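You operate a simulated robot arm through the tools that you are given. There is no shell and no other tool.

You are at the controls of a simulated robot arm. One attempt, no reset.

JOB
Stop the compressor and drain its tank to zero.
Fine: pump switch off, compressor isolator off and stop valve closed before the drain tap opens; watch the tank gauge, then close the tap. Where these are worked on the way, their far stop is far enough and under half their travel is too little: drain tap.

It is judged by the outcome, as a careful person would: the job done as asked, and still so three seconds after it is handed in. It fails if anything else is knocked over, pushed out of place, dropped, spilled or broken.

ROBOT AND FRAMES
A 6-joint arm with a three-finger gripper, fixed in place. Base frame: the origin is at the foot of the arm, x ahead of it, y to its left, z up. Lengths are in cm, angles in rad, forces in N, time in s.
Its first joint turns from -2.897 to 2.897 rad. Payload 4.89 kg.
The tool frame sits at the grasp point between the pads (the TCP): z along the fingers, y along the line on which they close. The tips reach 3 cm beyond it. The gripper opens to 16.4 cm. The gripper's body begins 12.5 cm behind the TCP.
Orientation is that of the tool frame in the base frame, as a unit quaternion [x, y, z, w]. With the fingers straight down and closing along the base's y, the tool's x points along the base's -x, its y along +y and its z along -z.

CONTROLS
- The arm moves only by the tool servo_tool. Its argument "moves" is a list of rows, each an object (a shift or turn left out is 0, a gripper value left out holds the last) with "gripper": the gripper command, from -1 (shut) to 1 (fully open), values between in proportion; "translation": the shift along the tool's x, y, z in units of 400 mm (1.0 is 400 mm), a list of three; "dr": the turn, a rotation vector about the tool's x, y, z in units of 60 degrees (1.0 is 60 degrees), a list of three. In form: [{"gripper": gripper, "translation": [tx, ty, tz], "dr": [rx, ry, rz]}, ...]. A call has 1 to 20 rows; each row is the pose to reach, as a shift and turn from the pose commanded when the call began, along the tool's axes at that moment. A call with a number of a shift or a turn outside -1 to 1 is refused whole. Each row takes 0.2 s and may step no farther than 5 cm and 0.15 rad from the row before; otherwise, or with a gripper value out of range, the whole call is refused. Where a pose cannot be reached the arm comes as near as it can. A force on the tool above 90 N (or 10 N above the force at the start of the call, whichever is more), or a blocked arm, ends the call early, and 0.2 s more pass. The fingers move at their own pace (about 10.8 cm/s each) and stop on an object; they squeeze with about 23 N. The grip force told is the motor's: it shows also when the fingers shut on nothing. Time passes only in rows, and 0.2 s behind the last, so rows that repeat a pose let the fingers close. It gives the time, the measured TCP pose, the force on the tool (base axes), the opening and the grip force at its end, in the units of the frame above (readings bear some noise), with the torque about the TCP (base axes, N m) and any sound that the robot's microphone picked up.
- Cameras (640 x 400 px; columns grow to the right, rows downward): "scene" is fixed at [4.84, -65.02, 176.18]; the picture's right is [0.51, -0.86, 0.00], its down [-0.42, -0.25, -0.87] and it looks along [0.75, 0.45, -0.48] (base axes); focal length 324 px, centre (320, 200). "wrist" rides on the gripper at [7.6, -0.2, -15.2] in the tool frame; the picture's right is [0.02, 1.00, 0.00], its down [-0.88, 0.02, -0.47] and it looks along [-0.47, 0.01, 0.88] (tool axes); focal length 247 px, centre (320, 200). There is no depth. A picture from a camera that has moved, and an enlarged one, comes with that camera's place and axes in the base frame and with its lens.
- grab_frame(camera): a new picture of that camera. No time passes.
- move_column(by): slides the trunk up (or, below 0, down) by that many cm; the arm rides with it, the base frame stays. It gives what a move gives, with no picture.
- zoom(camera, box): a new picture of the part [left, top, right, bottom] of that camera's present view, enlarged. No time passes.
- close_job(): hands the job in; it is judged then, once.

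Nothing tells you positions but the pictures and the camera data. Unless the task says otherwise, let go and move clear before handing in.

The tools are called after ">>>" as a command line: name --argument value ..., lists and objects as JSON in quotes. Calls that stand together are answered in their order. servo_tool: Moves the arm, as the interface text tells. Its arguments: {"type":"object","properties":{"moves":{"type":"array"}},"required":["moves"]} The other tools are called the same way: move_column (by) slides the trunk up or down; grab_frame (camera) takes a picture; zoom (camera, box) takes an enlarged picture of a part of a camera's view; close_job () hands the job in.

At the start:

```text
time: 0.0
tool_pos: [61.46, -20.47, 156.02]
orientation: [0.0, 1.0, 0.001, 0.0]
ft_force: [0.0, -0.2, 0.3]
torque: [0.02, 0.0, -0.04]
finger_gap: 16.42
gripper_force: 0.1
trunk travel left (down, up): [-30.0, 9.0]
```

scene: 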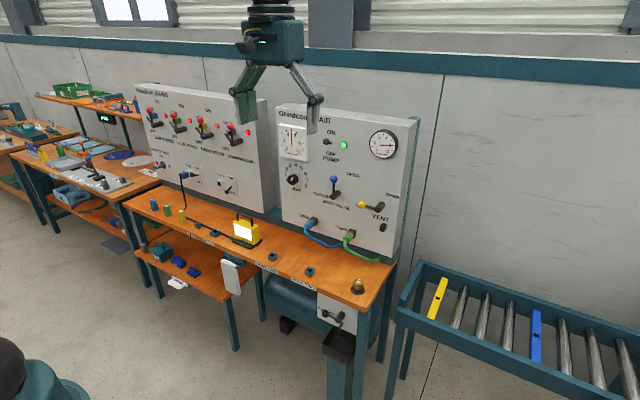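
wrist: 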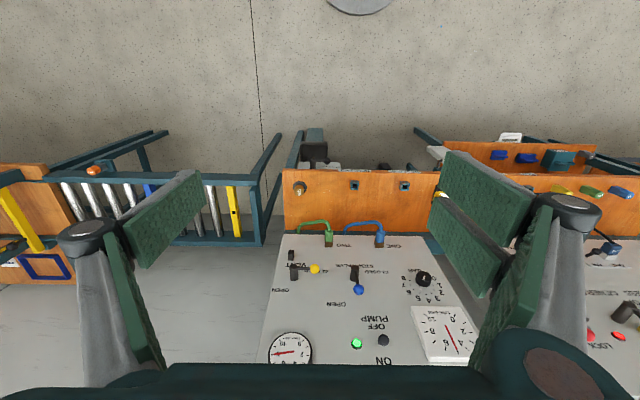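

I see a workbench with two vertical panels: the right one has the pump switch, gauge, valves, and the left one has isolator levers. I'll zoom in to read the labels before moving.

>>> zoom --camera "scene" --box '[270, 100, 430, 200]'

>>> zoom --camera "scene" --box '[270, 160, 430, 260]'

>>> zoom --camera "scene" --box '[130, 80, 290, 180]'

>>> zoom --camera "scene" --box '[130, 140, 290, 240]'

>>> zoom --camera "scene" --box '[240, 240, 400, 340]'

>>> zoom --camera "wrist" --box '[240, 220, 480, 370]'

```text
4.00 times, centred on (350, 150) of scene
camera zoom: at [4.84, -65.02, 176.18], right [0.51, -0.86, 0.0], down [-0.42, -0.25, -0.87], along [0.75, 0.45, -0.48], focal length 1298 px, centre (200, 400)
```

zoom: 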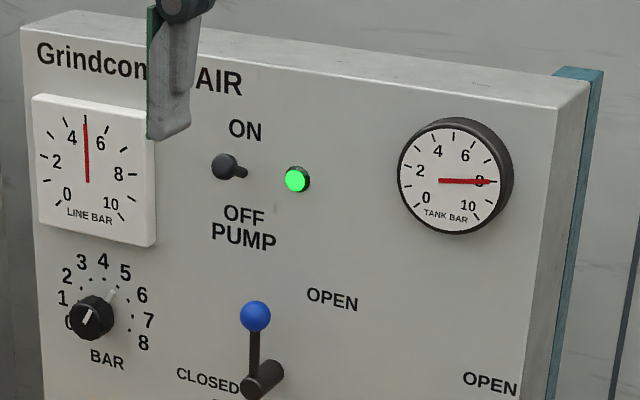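

```text
4.00 times, centred on (350, 210) of scene
camera zoom: at [4.84, -65.02, 176.18], right [0.51, -0.86, 0.0], down [-0.42, -0.25, -0.87], along [0.75, 0.45, -0.48], focal length 1298 px, centre (200, 160)
```

zoom: 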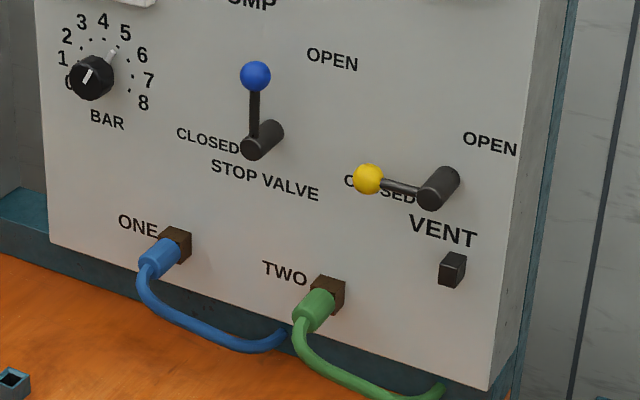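

```text
4.00 times, centred on (210, 130) of scene
camera zoom: at [4.84, -65.02, 176.18], right [0.51, -0.86, 0.0], down [-0.42, -0.25, -0.87], along [0.75, 0.45, -0.48], focal length 1298 px, centre (760, 480)
```

zoom: 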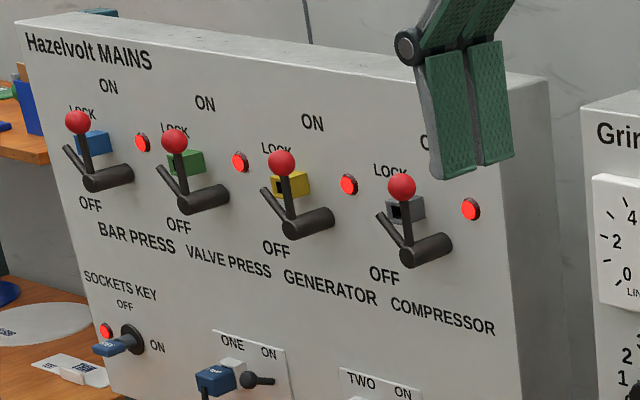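

```text
4.00 times, centred on (210, 190) of scene
camera zoom: at [4.84, -65.02, 176.18], right [0.51, -0.86, 0.0], down [-0.42, -0.25, -0.87], along [0.75, 0.45, -0.48], focal length 1298 px, centre (760, 240)
```

zoom: 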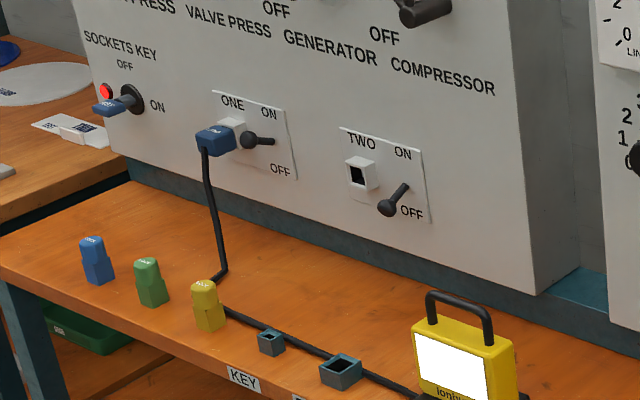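

```text
4.00 times, centred on (320, 290) of scene
camera zoom: at [4.84, -65.02, 176.18], right [0.51, -0.86, 0.0], down [-0.42, -0.25, -0.87], along [0.75, 0.45, -0.48], focal length 1298 px, centre (320, -160)
```

zoom: 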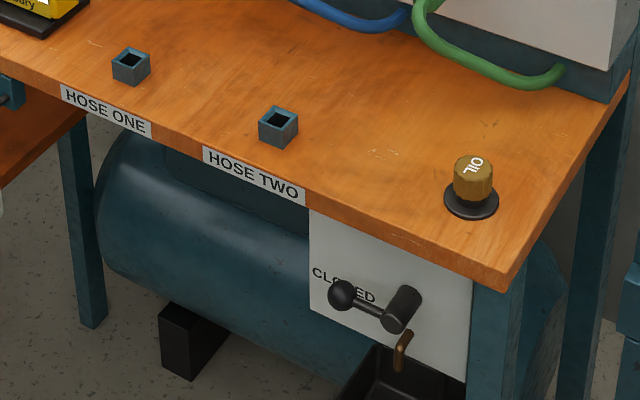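

```text
2.67 times, centred on (360, 295) of wrist
camera zoom: at [53.9, -20.69, 171.23], right [-0.02, 1.0, 0.0], down [0.88, 0.02, 0.47], along [0.47, 0.01, -0.88], focal length 659 px, centre (213, -53)
```

zoom: 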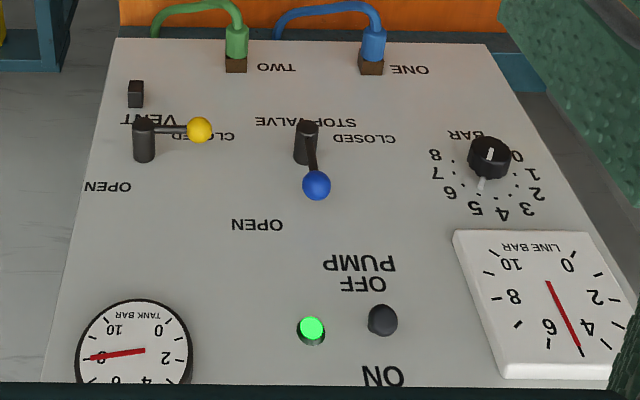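

I see the air panel face at roughly x≈114.7, vertical and square to x, with the stop valve's blue knob near (110.6, -8.2, 120). I'll take tighter zooms of the individual controls.

>>> zoom --camera "scene" --box '[310, 130, 358, 160]'

>>> zoom --camera "scene" --box '[210, 110, 274, 150]'

>>> zoom --camera "scene" --box '[300, 280, 380, 330]'

>>> zoom --camera "wrist" --box '[520, 200, 640, 370]'

>>> zoom --camera "wrist" --box '[270, 110, 430, 210]'

>>> zoom --camera "scene" --box '[310, 165, 374, 205]'

```text
13.33 times, centred on (334, 145) of scene
camera zoom: at [4.84, -65.02, 176.18], right [0.51, -0.86, 0.0], down [-0.42, -0.25, -0.87], along [0.75, 0.45, -0.48], focal length 4326 px, centre (133, 933)
```

zoom: 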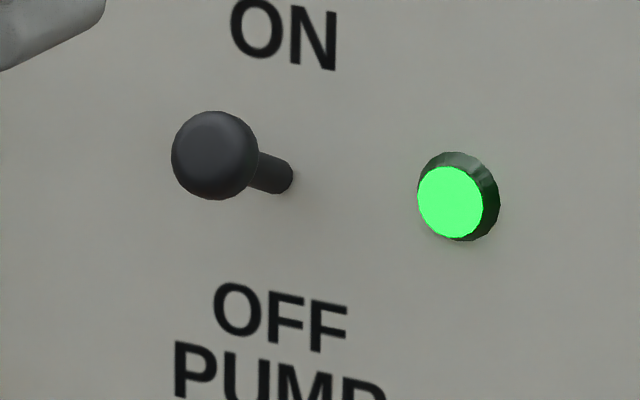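

```text
10.00 times, centred on (242, 130) of scene
camera zoom: at [4.84, -65.02, 176.18], right [0.51, -0.86, 0.0], down [-0.42, -0.25, -0.87], along [0.75, 0.45, -0.48], focal length 3245 px, centre (1100, 900)
```

zoom: 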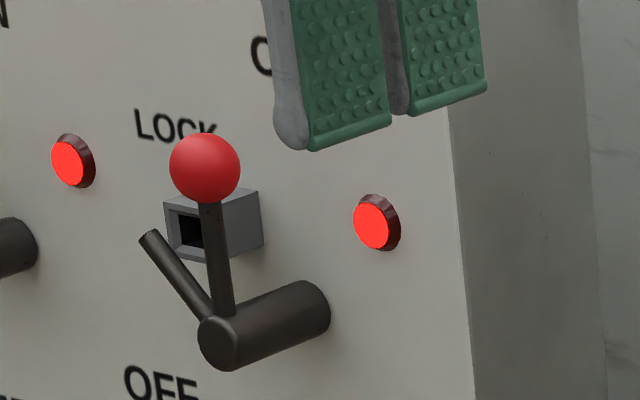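

```text
8.00 times, centred on (340, 305) of scene
camera zoom: at [4.84, -65.02, 176.18], right [0.51, -0.86, 0.0], down [-0.42, -0.25, -0.87], along [0.75, 0.45, -0.48], focal length 2596 px, centre (160, -640)
```

zoom: 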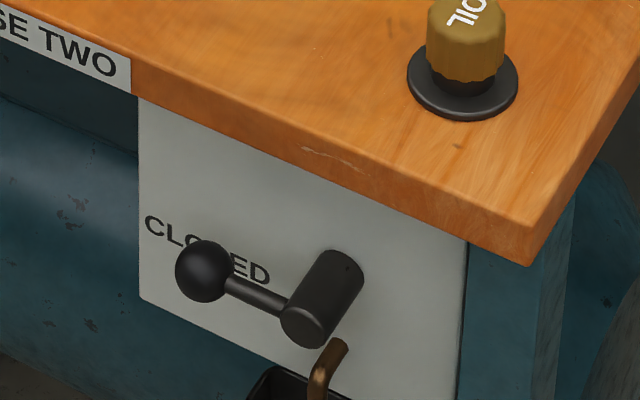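

```text
2.35 times, centred on (580, 285) of wrist
camera zoom: at [53.9, -20.69, 171.23], right [-0.02, 1.0, 0.0], down [0.88, 0.02, 0.47], along [0.47, 0.01, -0.88], focal length 581 px, centre (-292, 0)
```

zoom: 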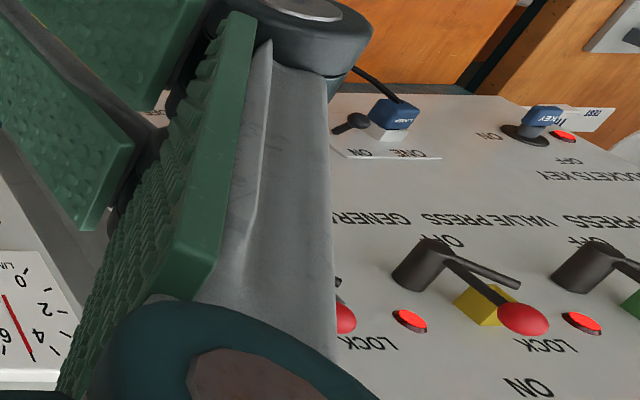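

```text
4.00 times, centred on (350, 160) of wrist
camera zoom: at [53.9, -20.69, 171.23], right [-0.02, 1.0, 0.0], down [0.88, 0.02, 0.47], along [0.47, 0.01, -0.88], focal length 988 px, centre (200, 360)
```

zoom: 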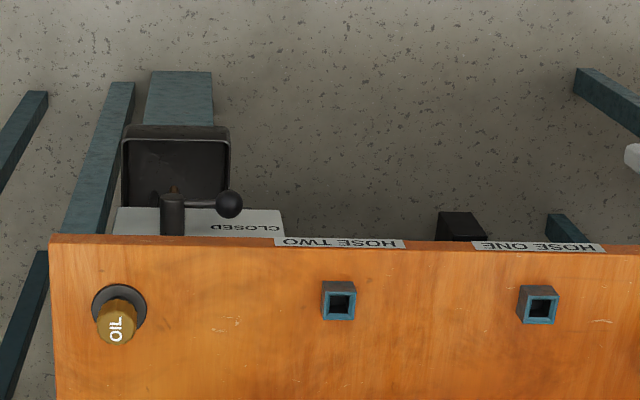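

```text
10.00 times, centred on (342, 185) of scene
camera zoom: at [4.84, -65.02, 176.18], right [0.51, -0.86, 0.0], down [-0.42, -0.25, -0.87], along [0.75, 0.45, -0.48], focal length 3245 px, centre (100, 350)
```

zoom: 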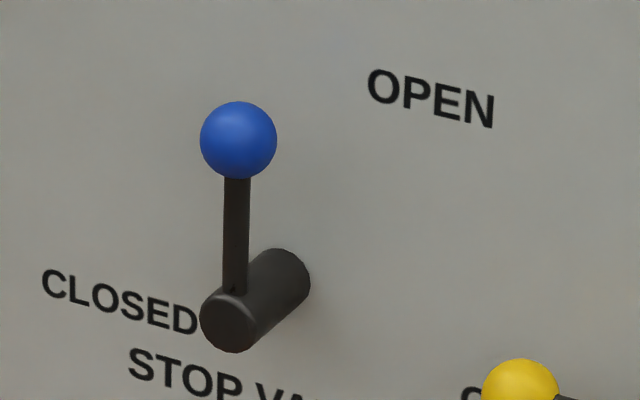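

The controls work out consistently. Each lever turns 90° from up (on/open) to left (off/closed).

| Control | x | y | z | Note |
|---|---|---|---|---|
| Pump toggle ball | 110.5 | -4.5 | 135.3 | |
| Isolator red knob | 109 | 45 | 134 | stem at z 126 |
| Stop valve blue knob | 110.6 | -8.2 | 120 | stem at z 112 |
| Drain knob | 90 | -17 | 67 | under the bench edge |

Next I pitch the tool towards horizontal while moving forward.

>>> servo_tool --moves '[{"gripper": -1, "translation": [-0.07, 0, 0], "dr": [0, -0.125, 0]}, {"translation": [-0.14, 0, 0], "dr": [0, -0.25, 0]}, {"translation": [-0.21, 0, 0], "dr": [0, -0.375, 0]}, {"translation": [-0.28, 0, 0], "dr": [0, -0.5, 0]}, {"translation": [-0.35, 0, 0], "dr": [0, -0.625, 0]}, {"translation": [-0.42, 0, 0], "dr": [0, -0.75, 0]}]'

```text
time: 1.4
tool_pos: [78.27, -20.58, 156.02]
orientation: [0.0, 0.924, 0.0, 0.383]
ft_force: [-0.5, 0.2, 0.0]
torque: [0.0, 0.02, -0.02]
finger_gap: 0.0
gripper_force: 22.4
trunk travel left (down, up): [-30.0, 9.0]
```

The tool is now at 45°. I continue to horizontal, moving to a spot in front of the pump toggle and slightly above it.

>>> servo_tool --moves '[{"translation": [-0.0202, 0.0571, 0.0808], "dr": [0, -0.1072, 0]}, {"translation": [-0.0404, 0.1143, 0.1616], "dr": [0, -0.2143, 0]}, {"translation": [-0.0606, 0.1714, 0.2424], "dr": [0, -0.3214, 0]}, {"translation": [-0.0808, 0.2286, 0.3232], "dr": [0, -0.4286, 0]}, {"translation": [-0.101, 0.2857, 0.404], "dr": [0, -0.5357, 0]}, {"translation": [-0.1212, 0.3429, 0.4848], "dr": [0, -0.6429, 0]}, {"translation": [-0.1414, 0.4, 0.5656], "dr": [0, -0.75, 0]}]'

>>> grab_frame --camera "scene"

>>> grab_frame --camera "wrist"

```text
time: 3.0
tool_pos: [98.03, -4.78, 143.59]
orientation: [-0.021, 0.709, -0.022, 0.705]
ft_force: [-1.5, 0.7, 1.7]
torque: [0.14, 0.28, 0.01]
finger_gap: 0.0
gripper_force: 23.1
trunk travel left (down, up): [-30.0, 9.0]
```

```text
taken
```

scene: 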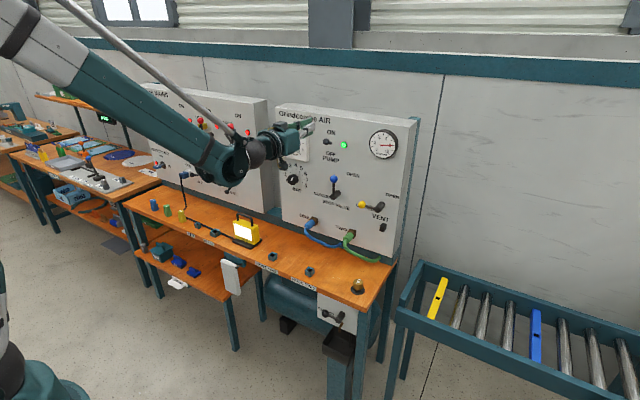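

```text
taken
camera wrist: at [82.89, -5.34, 136.14], right [0.0, 1.0, -0.08], down [-0.47, 0.07, 0.88], along [0.88, 0.04, 0.47], focal length 247 px, centre (320, 200)
```

wrist: 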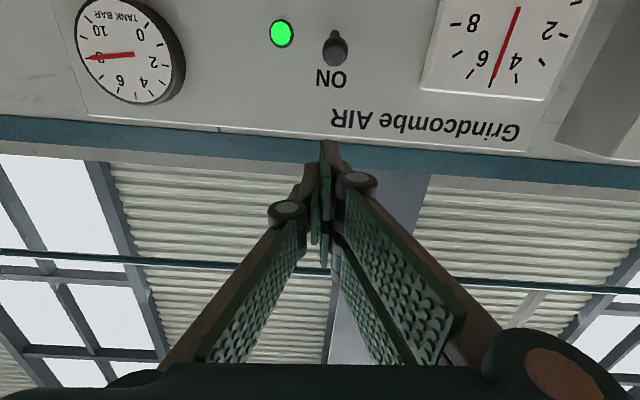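

The arm reached the toggle area, and the toggle ball checks out near y≈-4, z≈135. I move the closed fingertips in above the ball before pressing down.

>>> servo_tool --moves '[{"translation": [0.02, 0.0, 0.07]}, {"translation": [0.04, 0.0, 0.14]}, {"translation": [0.06, 0.005, 0.21]}, {"translation": [0.075, 0.005, 0.2685]}, {"translation": [0.075, 0.005, 0.2685]}]'

>>> grab_frame --camera "wrist"

>>> zoom --camera "scene" --box '[280, 100, 376, 160]'

```text
time: 4.2
tool_pos: [109.14, -4.57, 140.92]
orientation: [0.0, 0.707, 0.0, 0.708]
ft_force: [1.2, 0.9, 0.3]
torque: [0.01, -0.07, -0.02]
finger_gap: 0.0
gripper_force: 23.3
trunk travel left (down, up): [-30.0, 9.0]
```

```text
taken
camera wrist: at [93.98, -4.65, 133.3], right [0.0, 1.0, -0.02], down [-0.47, 0.02, 0.88], along [0.88, 0.01, 0.47], focal length 247 px, centre (320, 200)
```

wrist: 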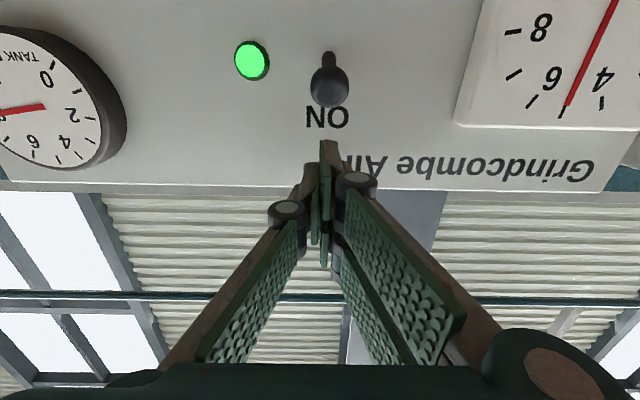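

```text
6.67 times, centred on (328, 130) of scene
camera zoom: at [4.84, -65.02, 176.18], right [0.51, -0.86, 0.0], down [-0.42, -0.25, -0.87], along [0.75, 0.45, -0.48], focal length 2163 px, centre (267, 667)
```

zoom: 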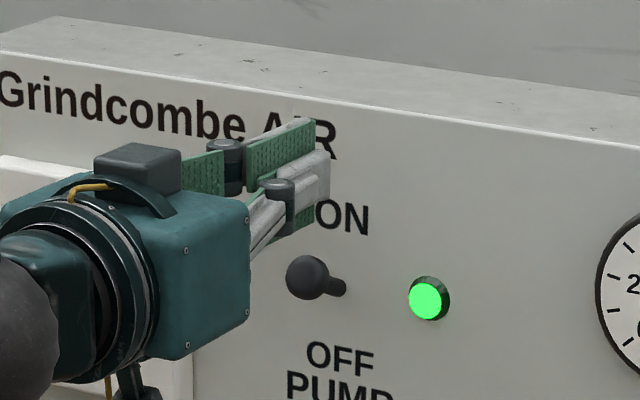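

Fingertips are right above the toggle ball. I now press down slowly and watch the force, the click and the light.

>>> servo_tool --moves '[{"translation": [0.04, 0.005, 0]}, {"translation": [0.08, 0.005, 0]}, {"translation": [0.1, 0.005, 0]}, {"translation": [0.12, 0.005, 0]}, {"translation": [0.14, 0.005, 0]}, {"translation": [0.16, 0.005, 0]}, {"translation": [0.175, 0.005, 0]}, {"translation": [0.185, 0.005, 0]}]'

>>> grab_frame --camera "wrist"

>>> zoom --camera "scene" --box '[280, 100, 376, 160]'

```text
time: 5.3
tool_pos: [108.06, -4.23, 136.23]
orientation: [0.0, 0.706, -0.001, 0.708]
ft_force: [-69.3, -1.8, 10.9]
torque: [-0.13, 1.77, 0.16]
finger_gap: 0.0
gripper_force: 23.1
trunk travel left (down, up): [-30.0, 9.0]
stopped in row 5: the force on the tool passed its limit at 96 N (the readings are from after the stop); the commanded pose is now the measured one
```

```text
taken
camera wrist: at [92.97, -4.39, 128.58], right [0.0, 1.0, -0.02], down [-0.48, 0.02, 0.88], along [0.88, 0.01, 0.48], focal length 247 px, centre (320, 200)
```

wrist: 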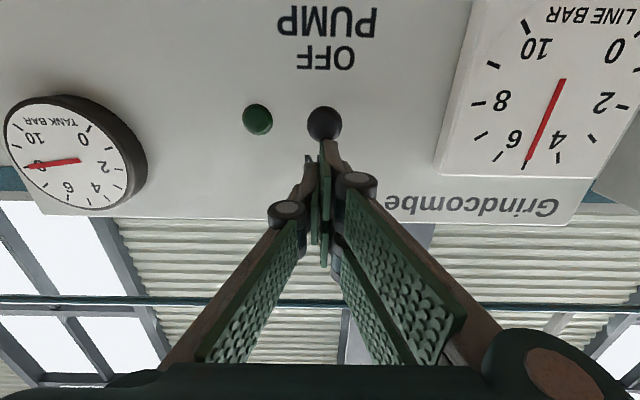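

```text
6.67 times, centred on (328, 130) of scene
camera zoom: at [4.84, -65.02, 176.18], right [0.51, -0.86, 0.0], down [-0.42, -0.25, -0.87], along [0.75, 0.45, -0.48], focal length 2163 px, centre (267, 667)
```

zoom: 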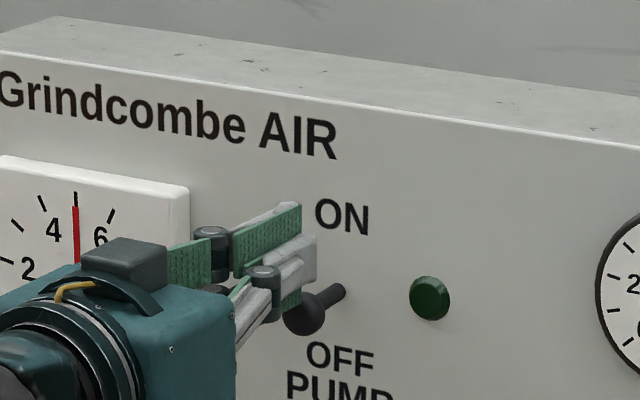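

The green pump light has gone out, but the tool met resistance and was pushed back. I'll look closer at the toggle before continuing.

>>> zoom --camera "wrist" --box '[240, 60, 400, 160]'

>>> zoom --camera "scene" --box '[305, 120, 353, 150]'

```text
4.00 times, centred on (320, 110) of wrist
camera zoom: at [92.97, -4.39, 128.58], right [0.0, 1.0, -0.02], down [-0.48, 0.02, 0.88], along [0.88, 0.01, 0.48], focal length 988 px, centre (320, 560)
```

zoom: 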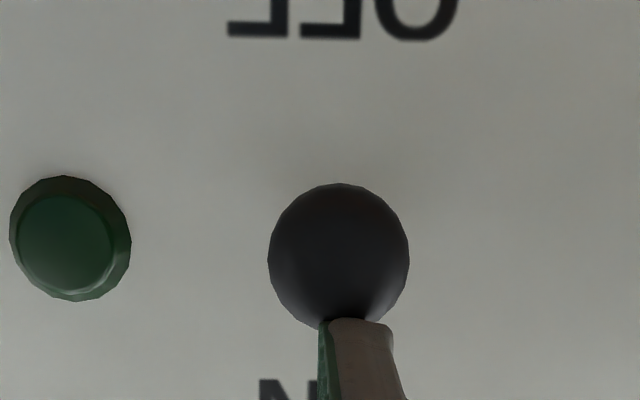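

```text
13.33 times, centred on (329, 135) of scene
camera zoom: at [4.84, -65.02, 176.18], right [0.51, -0.86, 0.0], down [-0.42, -0.25, -0.87], along [0.75, 0.45, -0.48], focal length 4326 px, centre (200, 1067)
```

zoom: 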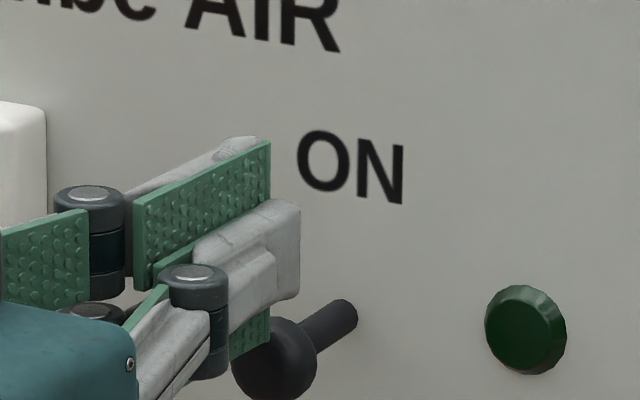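

The ball triangulates to about x=111.6 with the panel near x≈115.8, so my fingertips were only just over the ball and the toggle is about mid-travel. I lift a little, go 2.4 cm further in, and press down again.

>>> servo_tool --moves '[{"translation": [-0.03, 0, 0]}, {"translation": [-0.06, 0, 0]}, {"translation": [-0.06, 0, 0.03]}, {"translation": [-0.06, 0, 0.06]}, {"translation": [-0.06, 0, 0.06]}]'

>>> grab_frame --camera "wrist"

>>> zoom --camera "scene" --box '[305, 120, 353, 150]'

```text
time: 6.5
tool_pos: [110.85, -4.18, 138.44]
orientation: [0.0, 0.707, -0.001, 0.708]
ft_force: [-1.8, -0.1, 0.4]
torque: [-0.03, 0.23, 0.01]
finger_gap: 0.0
gripper_force: 23.3
trunk travel left (down, up): [-30.0, 9.0]
```

```text
taken
camera wrist: at [95.8, -4.37, 130.81], right [0.0, 1.0, -0.02], down [-0.47, 0.02, 0.88], along [0.88, 0.01, 0.47], focal length 247 px, centre (320, 200)
```

wrist: 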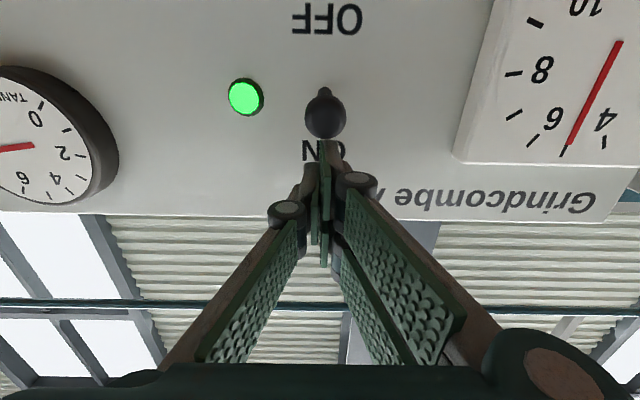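

```text
13.33 times, centred on (329, 135) of scene
camera zoom: at [4.84, -65.02, 176.18], right [0.51, -0.86, 0.0], down [-0.42, -0.25, -0.87], along [0.75, 0.45, -0.48], focal length 4326 px, centre (200, 1067)
```

zoom: 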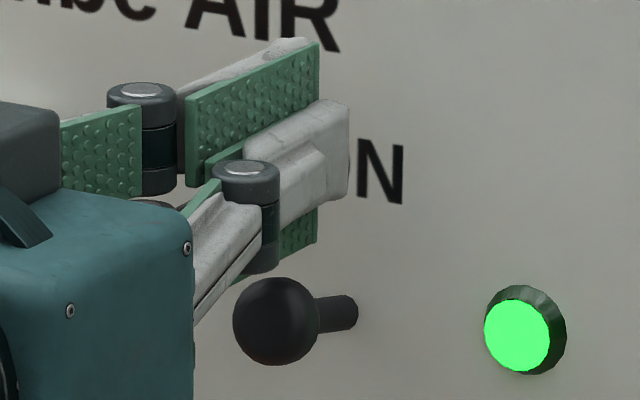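

The toggle is sprung and flipped back to ON (light on again), so it must be pushed past centre. My fingertips are now well over the ball, so I press down further.

>>> servo_tool --moves '[{"translation": [0.03, 0, 0]}, {"translation": [0.05, 0, 0]}, {"translation": [0.065, 0, 0]}, {"translation": [0.08, 0, 0]}, {"translation": [0.095, 0, 0]}, {"translation": [0.11, 0, 0]}, {"translation": [0.125, 0, 0]}]'

>>> grab_frame --camera "wrist"

>>> zoom --camera "scene" --box '[305, 120, 353, 150]'

```text
time: 8.0
tool_pos: [110.77, -4.23, 134.62]
orientation: [0.001, 0.705, 0.0, 0.709]
ft_force: [-21.0, -3.0, 71.3]
torque: [0.11, -0.83, -0.03]
finger_gap: 0.01
gripper_force: 22.9
trunk travel left (down, up): [-30.0, 9.0]
stopped in row 7: the force on the tool passed its limit at 105 N (the readings are from after the stop); the commanded pose is now the measured one
```

```text
taken
camera wrist: at [95.53, -4.49, 126.97], right [0.0, 1.0, -0.02], down [-0.48, 0.02, 0.88], along [0.88, 0.01, 0.48], focal length 247 px, centre (320, 200)
```

wrist: 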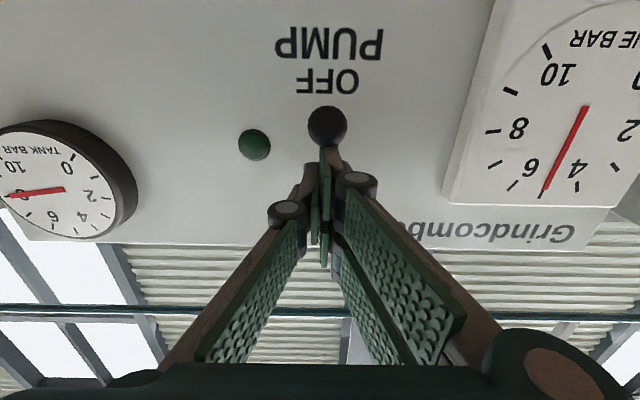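

```text
13.33 times, centred on (329, 135) of scene
camera zoom: at [4.84, -65.02, 176.18], right [0.51, -0.86, 0.0], down [-0.42, -0.25, -0.87], along [0.75, 0.45, -0.48], focal length 4326 px, centre (200, 1067)
```

zoom: 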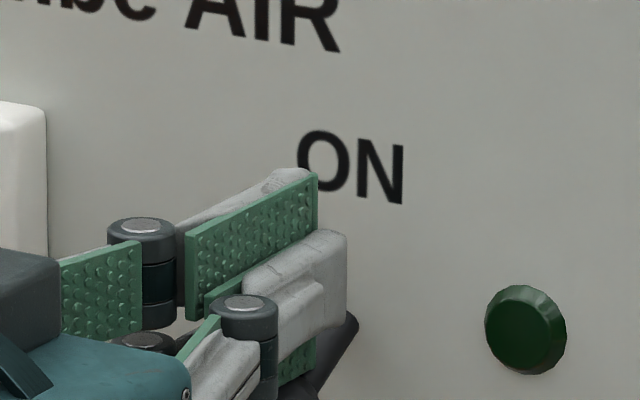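

The toggle is now pushed fully to its lower stop (force straight up on the tool). I lift away and check that it stays off.

>>> servo_tool --moves '[{"translation": [-0.04, 0, 0]}, {"translation": [-0.1, 0, 0]}, {"translation": [-0.15, 0, 0]}, {"translation": [-0.15, 0, -0.1]}]'

>>> grab_frame --camera "wrist"

>>> zoom --camera "scene" --box '[270, 100, 430, 200]'

```text
time: 9.0
tool_pos: [107.11, -4.14, 140.07]
orientation: [0.0, 0.708, -0.001, 0.706]
ft_force: [1.7, 0.1, -0.9]
torque: [0.0, -0.13, 0.01]
finger_gap: 0.03
gripper_force: 22.7
trunk travel left (down, up): [-30.0, 9.0]
```

```text
taken
camera wrist: at [92.05, -4.26, 132.43], right [0.0, 1.0, -0.02], down [-0.47, 0.02, 0.88], along [0.88, 0.01, 0.47], focal length 247 px, centre (320, 200)
```

wrist: 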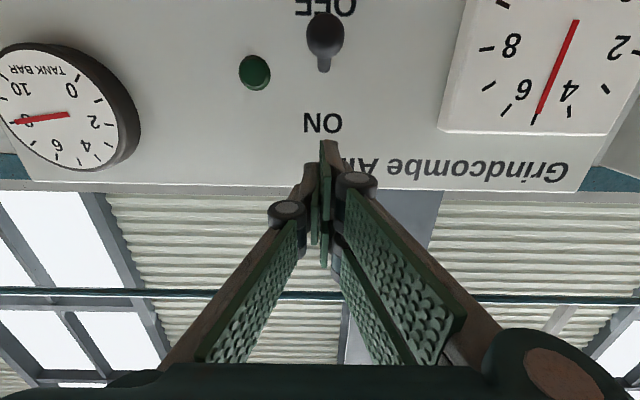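

```text
4.00 times, centred on (350, 150) of scene
camera zoom: at [4.84, -65.02, 176.18], right [0.51, -0.86, 0.0], down [-0.42, -0.25, -0.87], along [0.75, 0.45, -0.48], focal length 1298 px, centre (200, 400)
```

zoom: 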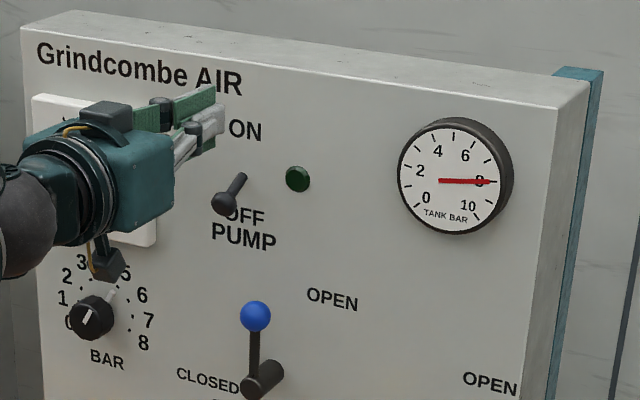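

The pump is off: the toggle is at OFF and the lamp is out. Next is the stop valve, so I back off and move right and down to look at the blue knob with the wrist camera.

>>> servo_tool --moves '[{"translation": [0, 0, -0.1]}, {"translation": [0, 0, -0.2]}, {"translation": [0.1, -0.042, -0.2]}, {"translation": [0.2, -0.084, -0.2]}, {"translation": [0.3, -0.126, -0.2]}, {"translation": [0.4, -0.168, -0.2]}, {"translation": [0.5, -0.209, -0.2]}, {"translation": [0.5, -0.209, -0.2]}]'

>>> grab_frame --camera "wrist"

>>> grab_frame --camera "scene"

```text
time: 10.8
tool_pos: [99.33, -12.51, 119.82]
orientation: [0.0, 0.708, 0.0, 0.707]
ft_force: [0.6, 0.5, -0.5]
torque: [0.01, -0.13, 0.05]
finger_gap: 0.0
gripper_force: 22.9
trunk travel left (down, up): [-30.0, 9.0]
```

```text
taken
camera wrist: at [84.24, -12.6, 112.22], right [0.0, 1.0, -0.02], down [-0.47, 0.02, 0.88], along [0.88, 0.01, 0.47], focal length 247 px, centre (320, 200)
```

wrist: 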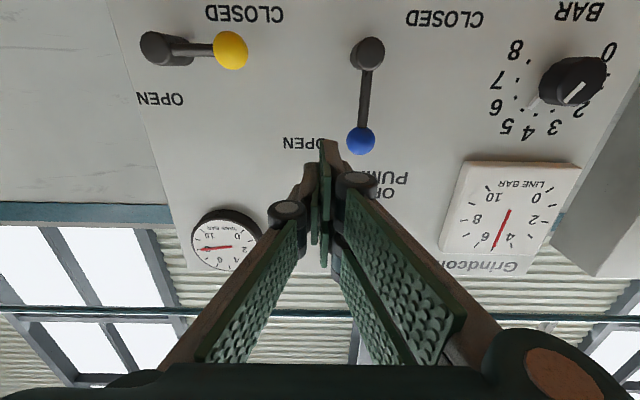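

```text
taken
```

scene: 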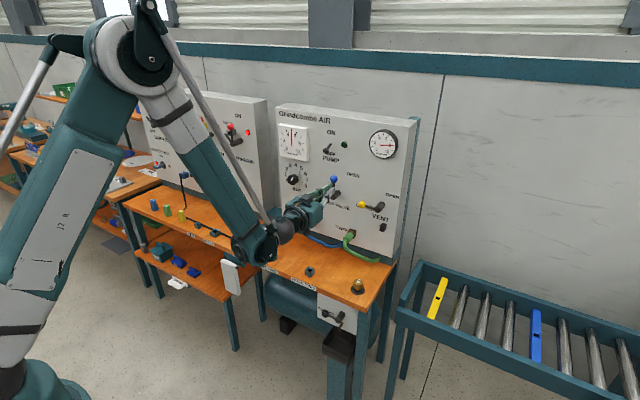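

Triangulating the blue knob gives (111.6, -7.9, 119.2), with its stem at about y=-8.1, z=110.9. I slide the closed fingers in on the right side of the knob first.

>>> servo_tool --moves '[{"translation": [0.0155, 0, 0.09]}, {"translation": [0.0155, 0, 0.18]}, {"translation": [0.0155, 0, 0.25]}, {"translation": [0.0155, 0, 0.274]}, {"translation": [0.0155, 0, 0.274]}]'

>>> grab_frame --camera "wrist"

>>> zoom --camera "scene" --box '[290, 160, 386, 220]'

```text
time: 12.0
tool_pos: [110.15, -12.51, 119.5]
orientation: [0.002, 0.707, -0.002, 0.707]
ft_force: [-0.4, -0.3, -0.2]
torque: [-0.02, -0.02, 0.0]
finger_gap: 0.0
gripper_force: 23.1
trunk travel left (down, up): [-30.0, 9.0]
```

```text
taken
camera wrist: at [95.0, -12.74, 111.89], right [0.0, 1.0, -0.02], down [-0.47, 0.02, 0.88], along [0.88, 0.01, 0.47], focal length 247 px, centre (320, 200)
```

wrist: 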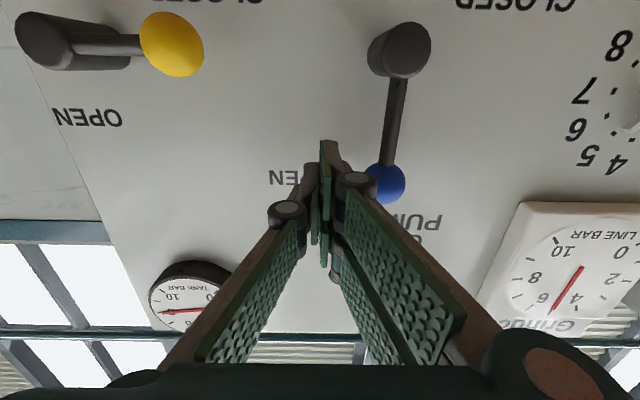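

```text
6.67 times, centred on (338, 190) of scene
camera zoom: at [4.84, -65.02, 176.18], right [0.51, -0.86, 0.0], down [-0.42, -0.25, -0.87], along [0.75, 0.45, -0.48], focal length 2163 px, centre (200, 267)
```

zoom: 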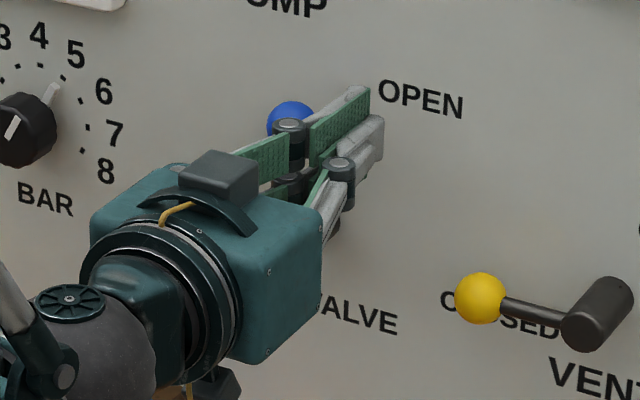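

The fingers sit to the right of the blue knob at the right depth. Now I push it along its arc, left and down towards CLOSED, in small steps.

>>> servo_tool --moves '[{"translation": [0, 0.0503, 0]}, {"translation": [-0.006, 0.0778, 0]}, {"translation": [-0.0085, 0.106, 0]}, {"translation": [-0.0073, 0.1343, 0]}, {"translation": [-0.0023, 0.162, 0]}, {"translation": [0.0063, 0.189, 0]}, {"translation": [0.0183, 0.2145, 0]}, {"translation": [0.0335, 0.2383, 0]}, {"translation": [0.0518, 0.26, 0]}, {"translation": [0.0728, 0.279, 0]}, {"translation": [0.0958, 0.2953, 0]}, {"translation": [0.121, 0.3083, 0]}, {"translation": [0.1333, 0.313, 0]}]'

>>> grab_frame --camera "wrist"

>>> zoom --camera "scene" --box '[290, 160, 386, 220]'

```text
time: 14.7
tool_pos: [110.01, -0.85, 115.09]
orientation: [0.004, 0.706, -0.003, 0.708]
ft_force: [8.0, -2.5, 70.2]
torque: [0.65, -1.29, -0.09]
finger_gap: 0.02
gripper_force: 23.5
trunk travel left (down, up): [-30.0, 9.0]
stopped in row 13: the force on the tool passed its limit at 100 N (the readings are from after the stop); the commanded pose is now the measured one
```

```text
taken
camera wrist: at [95.05, -0.82, 107.44], right [0.01, 1.0, -0.02], down [-0.48, 0.02, 0.88], along [0.88, 0.0, 0.48], focal length 247 px, centre (320, 200)
```

wrist: 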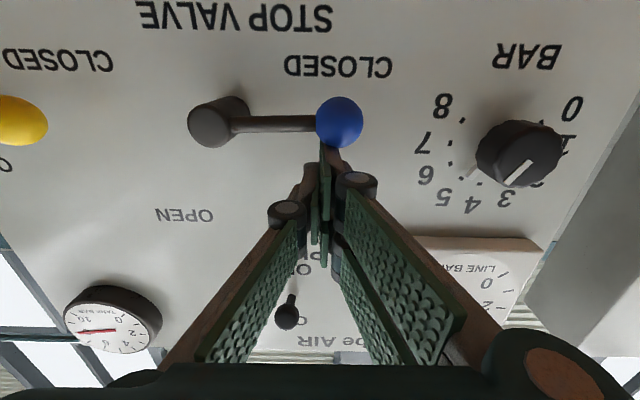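

```text
6.67 times, centred on (338, 190) of scene
camera zoom: at [4.84, -65.02, 176.18], right [0.51, -0.86, 0.0], down [-0.42, -0.25, -0.87], along [0.75, 0.45, -0.48], focal length 2163 px, centre (200, 267)
```

zoom: 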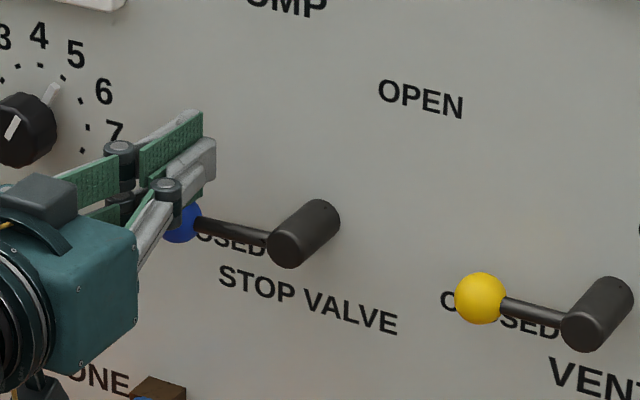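

The stop valve lever is at its left stop and reads CLOSED, matching the closed vent lever. I back away and travel left to look at the compressor isolator.

>>> servo_tool --moves '[{"translation": [-0.05, 0, 0]}, {"translation": [-0.1, 0, -0.05]}, {"translation": [-0.1, 0, -0.15]}, {"translation": [-0.1, 0, -0.25]}, {"translation": [-0.1, 0, -0.3]}]'

>>> zoom --camera "scene" --box '[290, 160, 386, 220]'

>>> servo_tool --moves '[{"translation": [-0.04, 0.1, 0]}, {"translation": [-0.08, 0.2, 0]}, {"translation": [-0.12, 0.3, 0]}, {"translation": [-0.16, 0.4, 0]}, {"translation": [-0.2, 0.5, 0]}, {"translation": [-0.24, 0.6, 0]}, {"translation": [-0.28, 0.7, 0]}, {"translation": [-0.32, 0.8, 0]}, {"translation": [-0.35, 0.9, 0]}, {"translation": [-0.35, 0.95, 0]}, {"translation": [-0.35, 0.95, 0]}]'

>>> grab_frame --camera "wrist"

>>> grab_frame --camera "scene"

```text
time: 15.9
tool_pos: [98.21, -0.6, 118.8]
orientation: [0.002, 0.706, -0.002, 0.708]
ft_force: [-0.2, 0.6, -1.0]
torque: [-0.01, -0.02, 0.01]
finger_gap: 0.01
gripper_force: 22.8
trunk travel left (down, up): [-30.0, 9.0]
```

```text
6.67 times, centred on (338, 190) of scene
camera zoom: at [4.84, -65.02, 176.18], right [0.51, -0.86, 0.0], down [-0.42, -0.25, -0.87], along [0.75, 0.45, -0.48], focal length 2163 px, centre (200, 267)
```

zoom: 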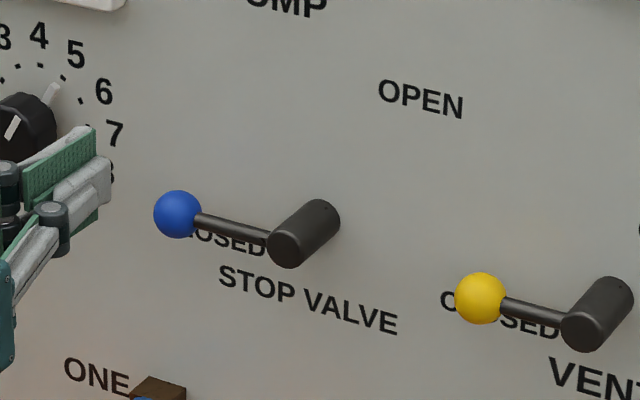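

```text
time: 18.3
tool_pos: [98.6, 37.5, 132.7]
orientation: [0.002, 0.707, -0.002, 0.707]
ft_force: [0.4, 0.1, -0.9]
torque: [0.01, -0.04, -0.11]
finger_gap: 0.0
gripper_force: 23.0
trunk travel left (down, up): [-30.0, 9.0]
```

```text
taken
camera wrist: at [83.47, 37.45, 125.11], right [0.01, 1.0, -0.02], down [-0.47, 0.02, 0.88], along [0.88, 0.0, 0.47], focal length 247 px, centre (320, 200)
```

wrist: 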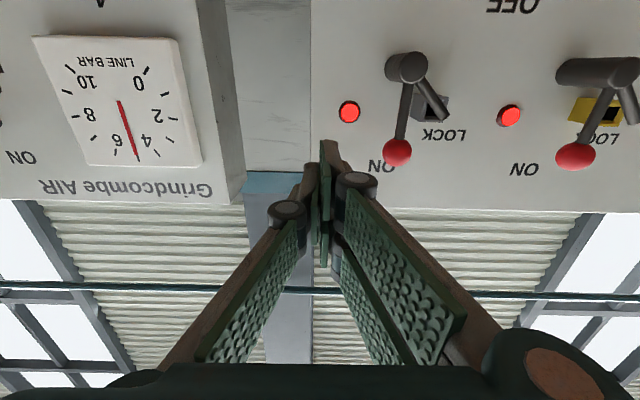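

```text
taken
```

scene: 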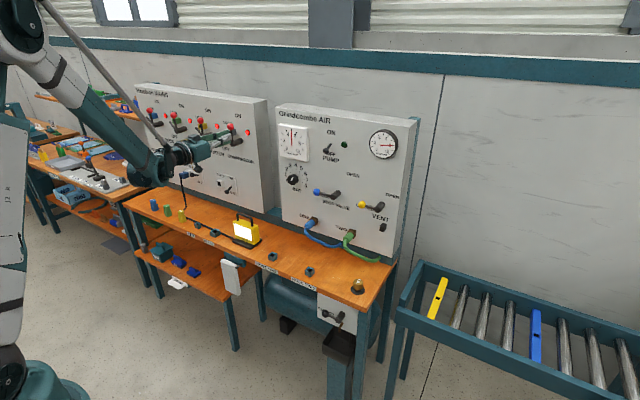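

The compressor isolator (rightmost red lever) is in view at about y=46, z=133, with a lock box behind and to its left. I'll zoom in to judge depths.

>>> zoom --camera "wrist" --box '[340, 20, 500, 180]'

>>> zoom --camera "scene" --box '[180, 100, 276, 160]'

```text
2.50 times, centred on (420, 100) of wrist
camera zoom: at [83.47, 37.45, 125.11], right [0.01, 1.0, -0.02], down [-0.47, 0.02, 0.88], along [0.88, 0.0, 0.47], focal length 617 px, centre (70, 450)
```

zoom: 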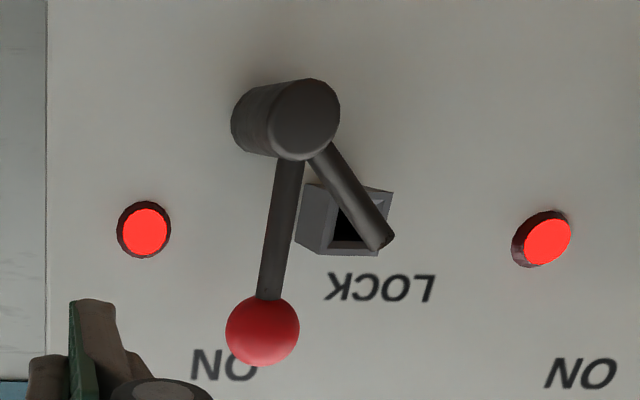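

```text
6.67 times, centred on (228, 130) of scene
camera zoom: at [4.84, -65.02, 176.18], right [0.51, -0.86, 0.0], down [-0.42, -0.25, -0.87], along [0.75, 0.45, -0.48], focal length 2163 px, centre (933, 667)
```

zoom: 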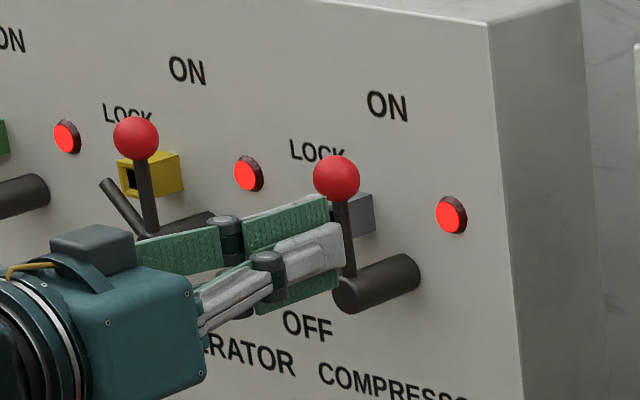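

I want a better depth on this lever, so I take a second wrist view from lower down at a safe distance.

>>> servo_tool --moves '[{"translation": [0.1, 0.03, 0]}, {"translation": [0.2, 0.06, 0]}, {"translation": [0.3, 0.09, 0]}, {"translation": [0.375, 0.1, 0]}, {"translation": [0.375, 0.1, 0]}]'

>>> grab_frame --camera "wrist"

>>> zoom --camera "wrist" --box '[310, 80, 470, 240]'

```text
time: 19.5
tool_pos: [98.73, 41.61, 117.38]
orientation: [0.004, 0.707, -0.004, 0.707]
ft_force: [0.3, -0.3, 0.5]
torque: [-0.01, -0.04, -0.03]
finger_gap: 0.0
gripper_force: 23.5
trunk travel left (down, up): [-30.0, 9.0]
```

```text
taken
camera wrist: at [83.73, 41.49, 109.81], right [0.01, 1.0, -0.02], down [-0.47, 0.02, 0.88], along [0.88, 0.0, 0.47], focal length 247 px, centre (320, 200)
```

wrist: 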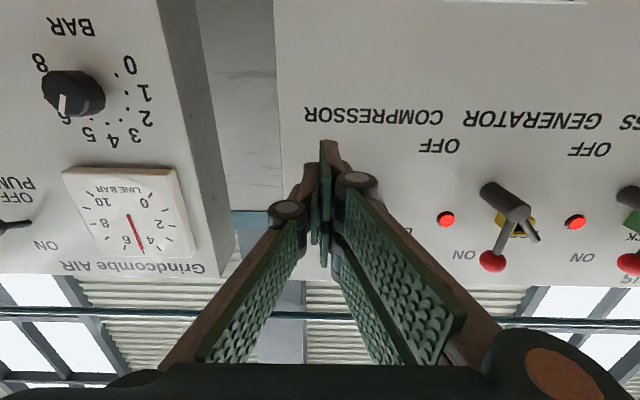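

```text
2.50 times, centred on (390, 160) of wrist
camera zoom: at [83.73, 41.49, 109.81], right [0.01, 1.0, -0.02], down [-0.47, 0.02, 0.88], along [0.88, 0.0, 0.47], focal length 617 px, centre (145, 300)
```

zoom: 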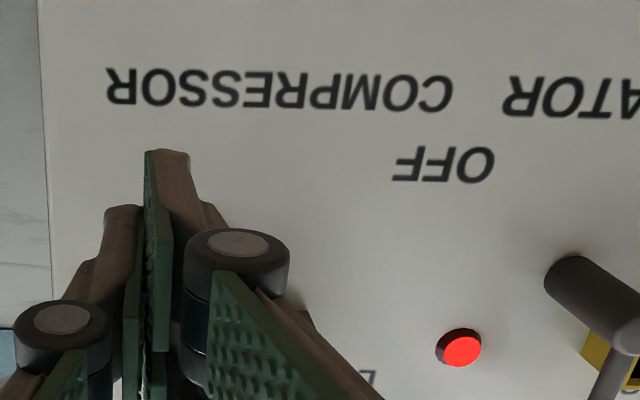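

Both panels' faces come out near x≈116.3, so the isolator lever lies around x≈110.9 with its stem at y≈45.6, z≈124.9. The lock box front is at about x≈111.9. I move in on the right side of the red knob with fingertips at x≈111.5, clear of the lock box.

>>> servo_tool --moves '[{"translation": [-0.102, 0, 0]}, {"translation": [-0.204, 0, 0]}, {"translation": [-0.306, 0, 0]}, {"translation": [-0.408, 0, 0]}, {"translation": [-0.408, 0, 0.08]}, {"translation": [-0.408, 0, 0.16]}, {"translation": [-0.408, 0, 0.22]}, {"translation": [-0.408, 0, 0.244]}, {"translation": [-0.408, 0, 0.244]}]'

>>> grab_frame --camera "wrist"

>>> zoom --camera "scene" --box '[180, 100, 276, 160]'

```text
time: 21.5
tool_pos: [108.43, 41.07, 133.96]
orientation: [0.003, 0.707, -0.002, 0.707]
ft_force: [-0.6, 0.8, -0.7]
torque: [-0.03, 0.01, 0.02]
finger_gap: 0.0
gripper_force: 22.8
trunk travel left (down, up): [-30.0, 9.0]
```

```text
taken
camera wrist: at [93.32, 41.06, 126.26], right [0.01, 1.0, -0.02], down [-0.47, 0.02, 0.88], along [0.88, 0.0, 0.47], focal length 247 px, centre (320, 200)
```

wrist: 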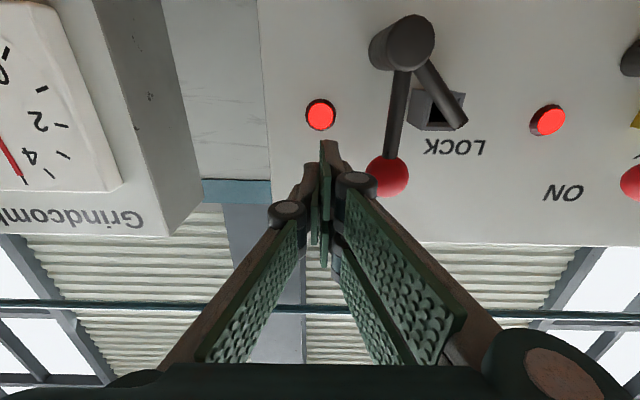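

```text
6.67 times, centred on (228, 130) of scene
camera zoom: at [4.84, -65.02, 176.18], right [0.51, -0.86, 0.0], down [-0.42, -0.25, -0.87], along [0.75, 0.45, -0.48], focal length 2163 px, centre (933, 667)
```

zoom: 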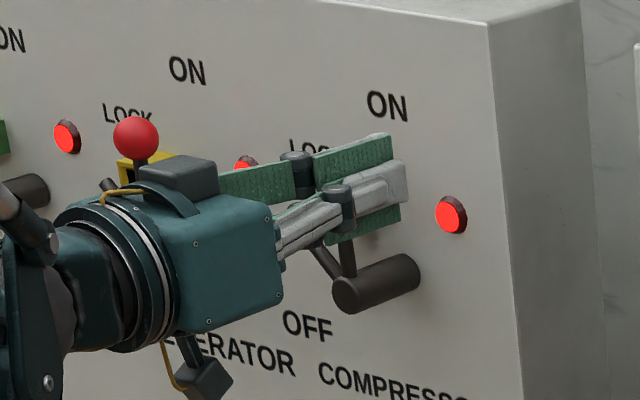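

Knob position is confirmed at (110.9, 46.2, 133.4) and the fingers are just to its right. I push it left and down along the arc to OFF.

>>> servo_tool --moves '[{"translation": [0.0065, 0.0508, 0]}, {"translation": [-0.0005, 0.0763, 0]}, {"translation": [-0.0045, 0.1028, 0]}, {"translation": [-0.0063, 0.1275, 0]}, {"translation": [-0.0055, 0.1528, 0]}, {"translation": [-0.0028, 0.177, 0]}, {"translation": [0.0023, 0.2015, 0]}, {"translation": [0.0113, 0.2268, 0]}, {"translation": [0.0235, 0.2513, 0]}, {"translation": [0.04, 0.2753, 0]}, {"translation": [0.0603, 0.2978, 0]}, {"translation": [0.085, 0.3178, 0]}, {"translation": [0.1, 0.327, 0]}, {"translation": [0.1128, 0.3345, 0]}]'

>>> grab_frame --camera "wrist"

>>> zoom --camera "scene" --box '[180, 100, 276, 160]'

```text
time: 24.5
tool_pos: [108.61, 54.69, 129.58]
orientation: [0.003, 0.707, -0.003, 0.707]
ft_force: [2.7, 0.0, 9.8]
torque: [-0.03, -0.23, 0.02]
finger_gap: 0.02
gripper_force: 22.8
trunk travel left (down, up): [-30.0, 9.0]
```

```text
taken
camera wrist: at [93.51, 54.69, 121.85], right [0.01, 1.0, -0.02], down [-0.47, 0.02, 0.88], along [0.88, 0.0, 0.47], focal length 247 px, centre (320, 200)
```

wrist: 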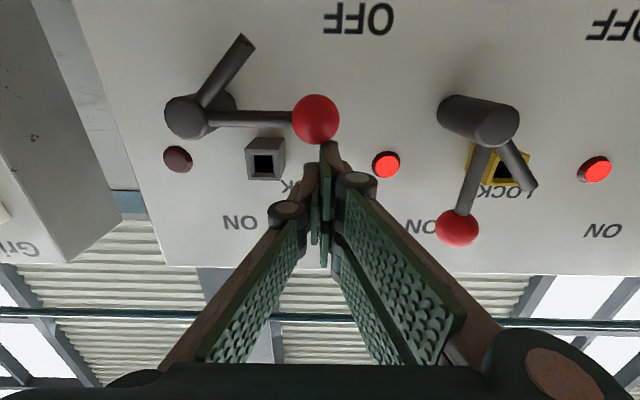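

```text
6.67 times, centred on (228, 130) of scene
camera zoom: at [4.84, -65.02, 176.18], right [0.51, -0.86, 0.0], down [-0.42, -0.25, -0.87], along [0.75, 0.45, -0.48], focal length 2163 px, centre (933, 667)
```

zoom: 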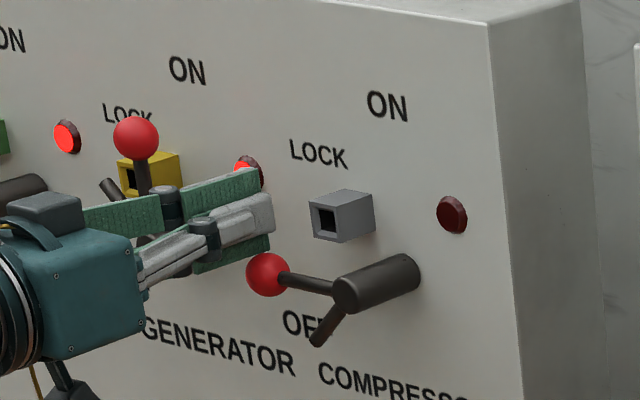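

The lever is horizontal and the compressor lamp is out. I nudge down slightly more to be sure it sits at its stop, then back away.

>>> servo_tool --moves '[{"translation": [0.006, 0, 0]}, {"translation": [0.012, 0, 0]}, {"translation": [0.018, 0, 0]}, {"translation": [0.022, 0, 0]}]'

>>> grab_frame --camera "wrist"

```text
time: 25.6
tool_pos: [108.35, 54.66, 129.48]
orientation: [0.001, 0.705, -0.003, 0.71]
ft_force: [6.3, 2.3, 95.4]
torque: [0.01, -2.03, 0.8]
finger_gap: 0.0
gripper_force: 22.7
trunk travel left (down, up): [-30.0, 9.0]
stopped in row 4: the force on the tool passed its limit at 92 N (the readings are from after the stop); the commanded pose is now the measured one
```

```text
taken
camera wrist: at [93.22, 54.62, 121.7], right [0.01, 1.0, -0.03], down [-0.48, 0.03, 0.88], along [0.88, 0.01, 0.48], focal length 247 px, centre (320, 200)
```

wrist: 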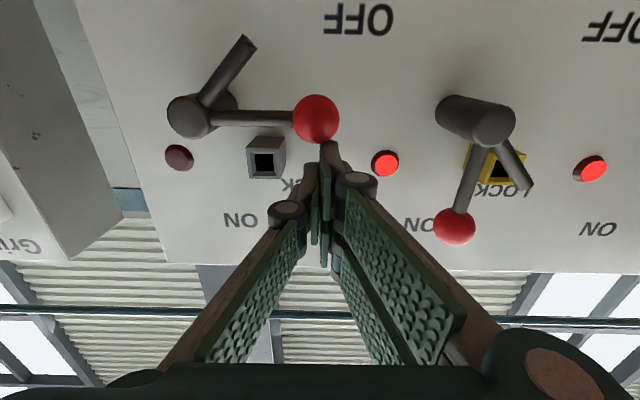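

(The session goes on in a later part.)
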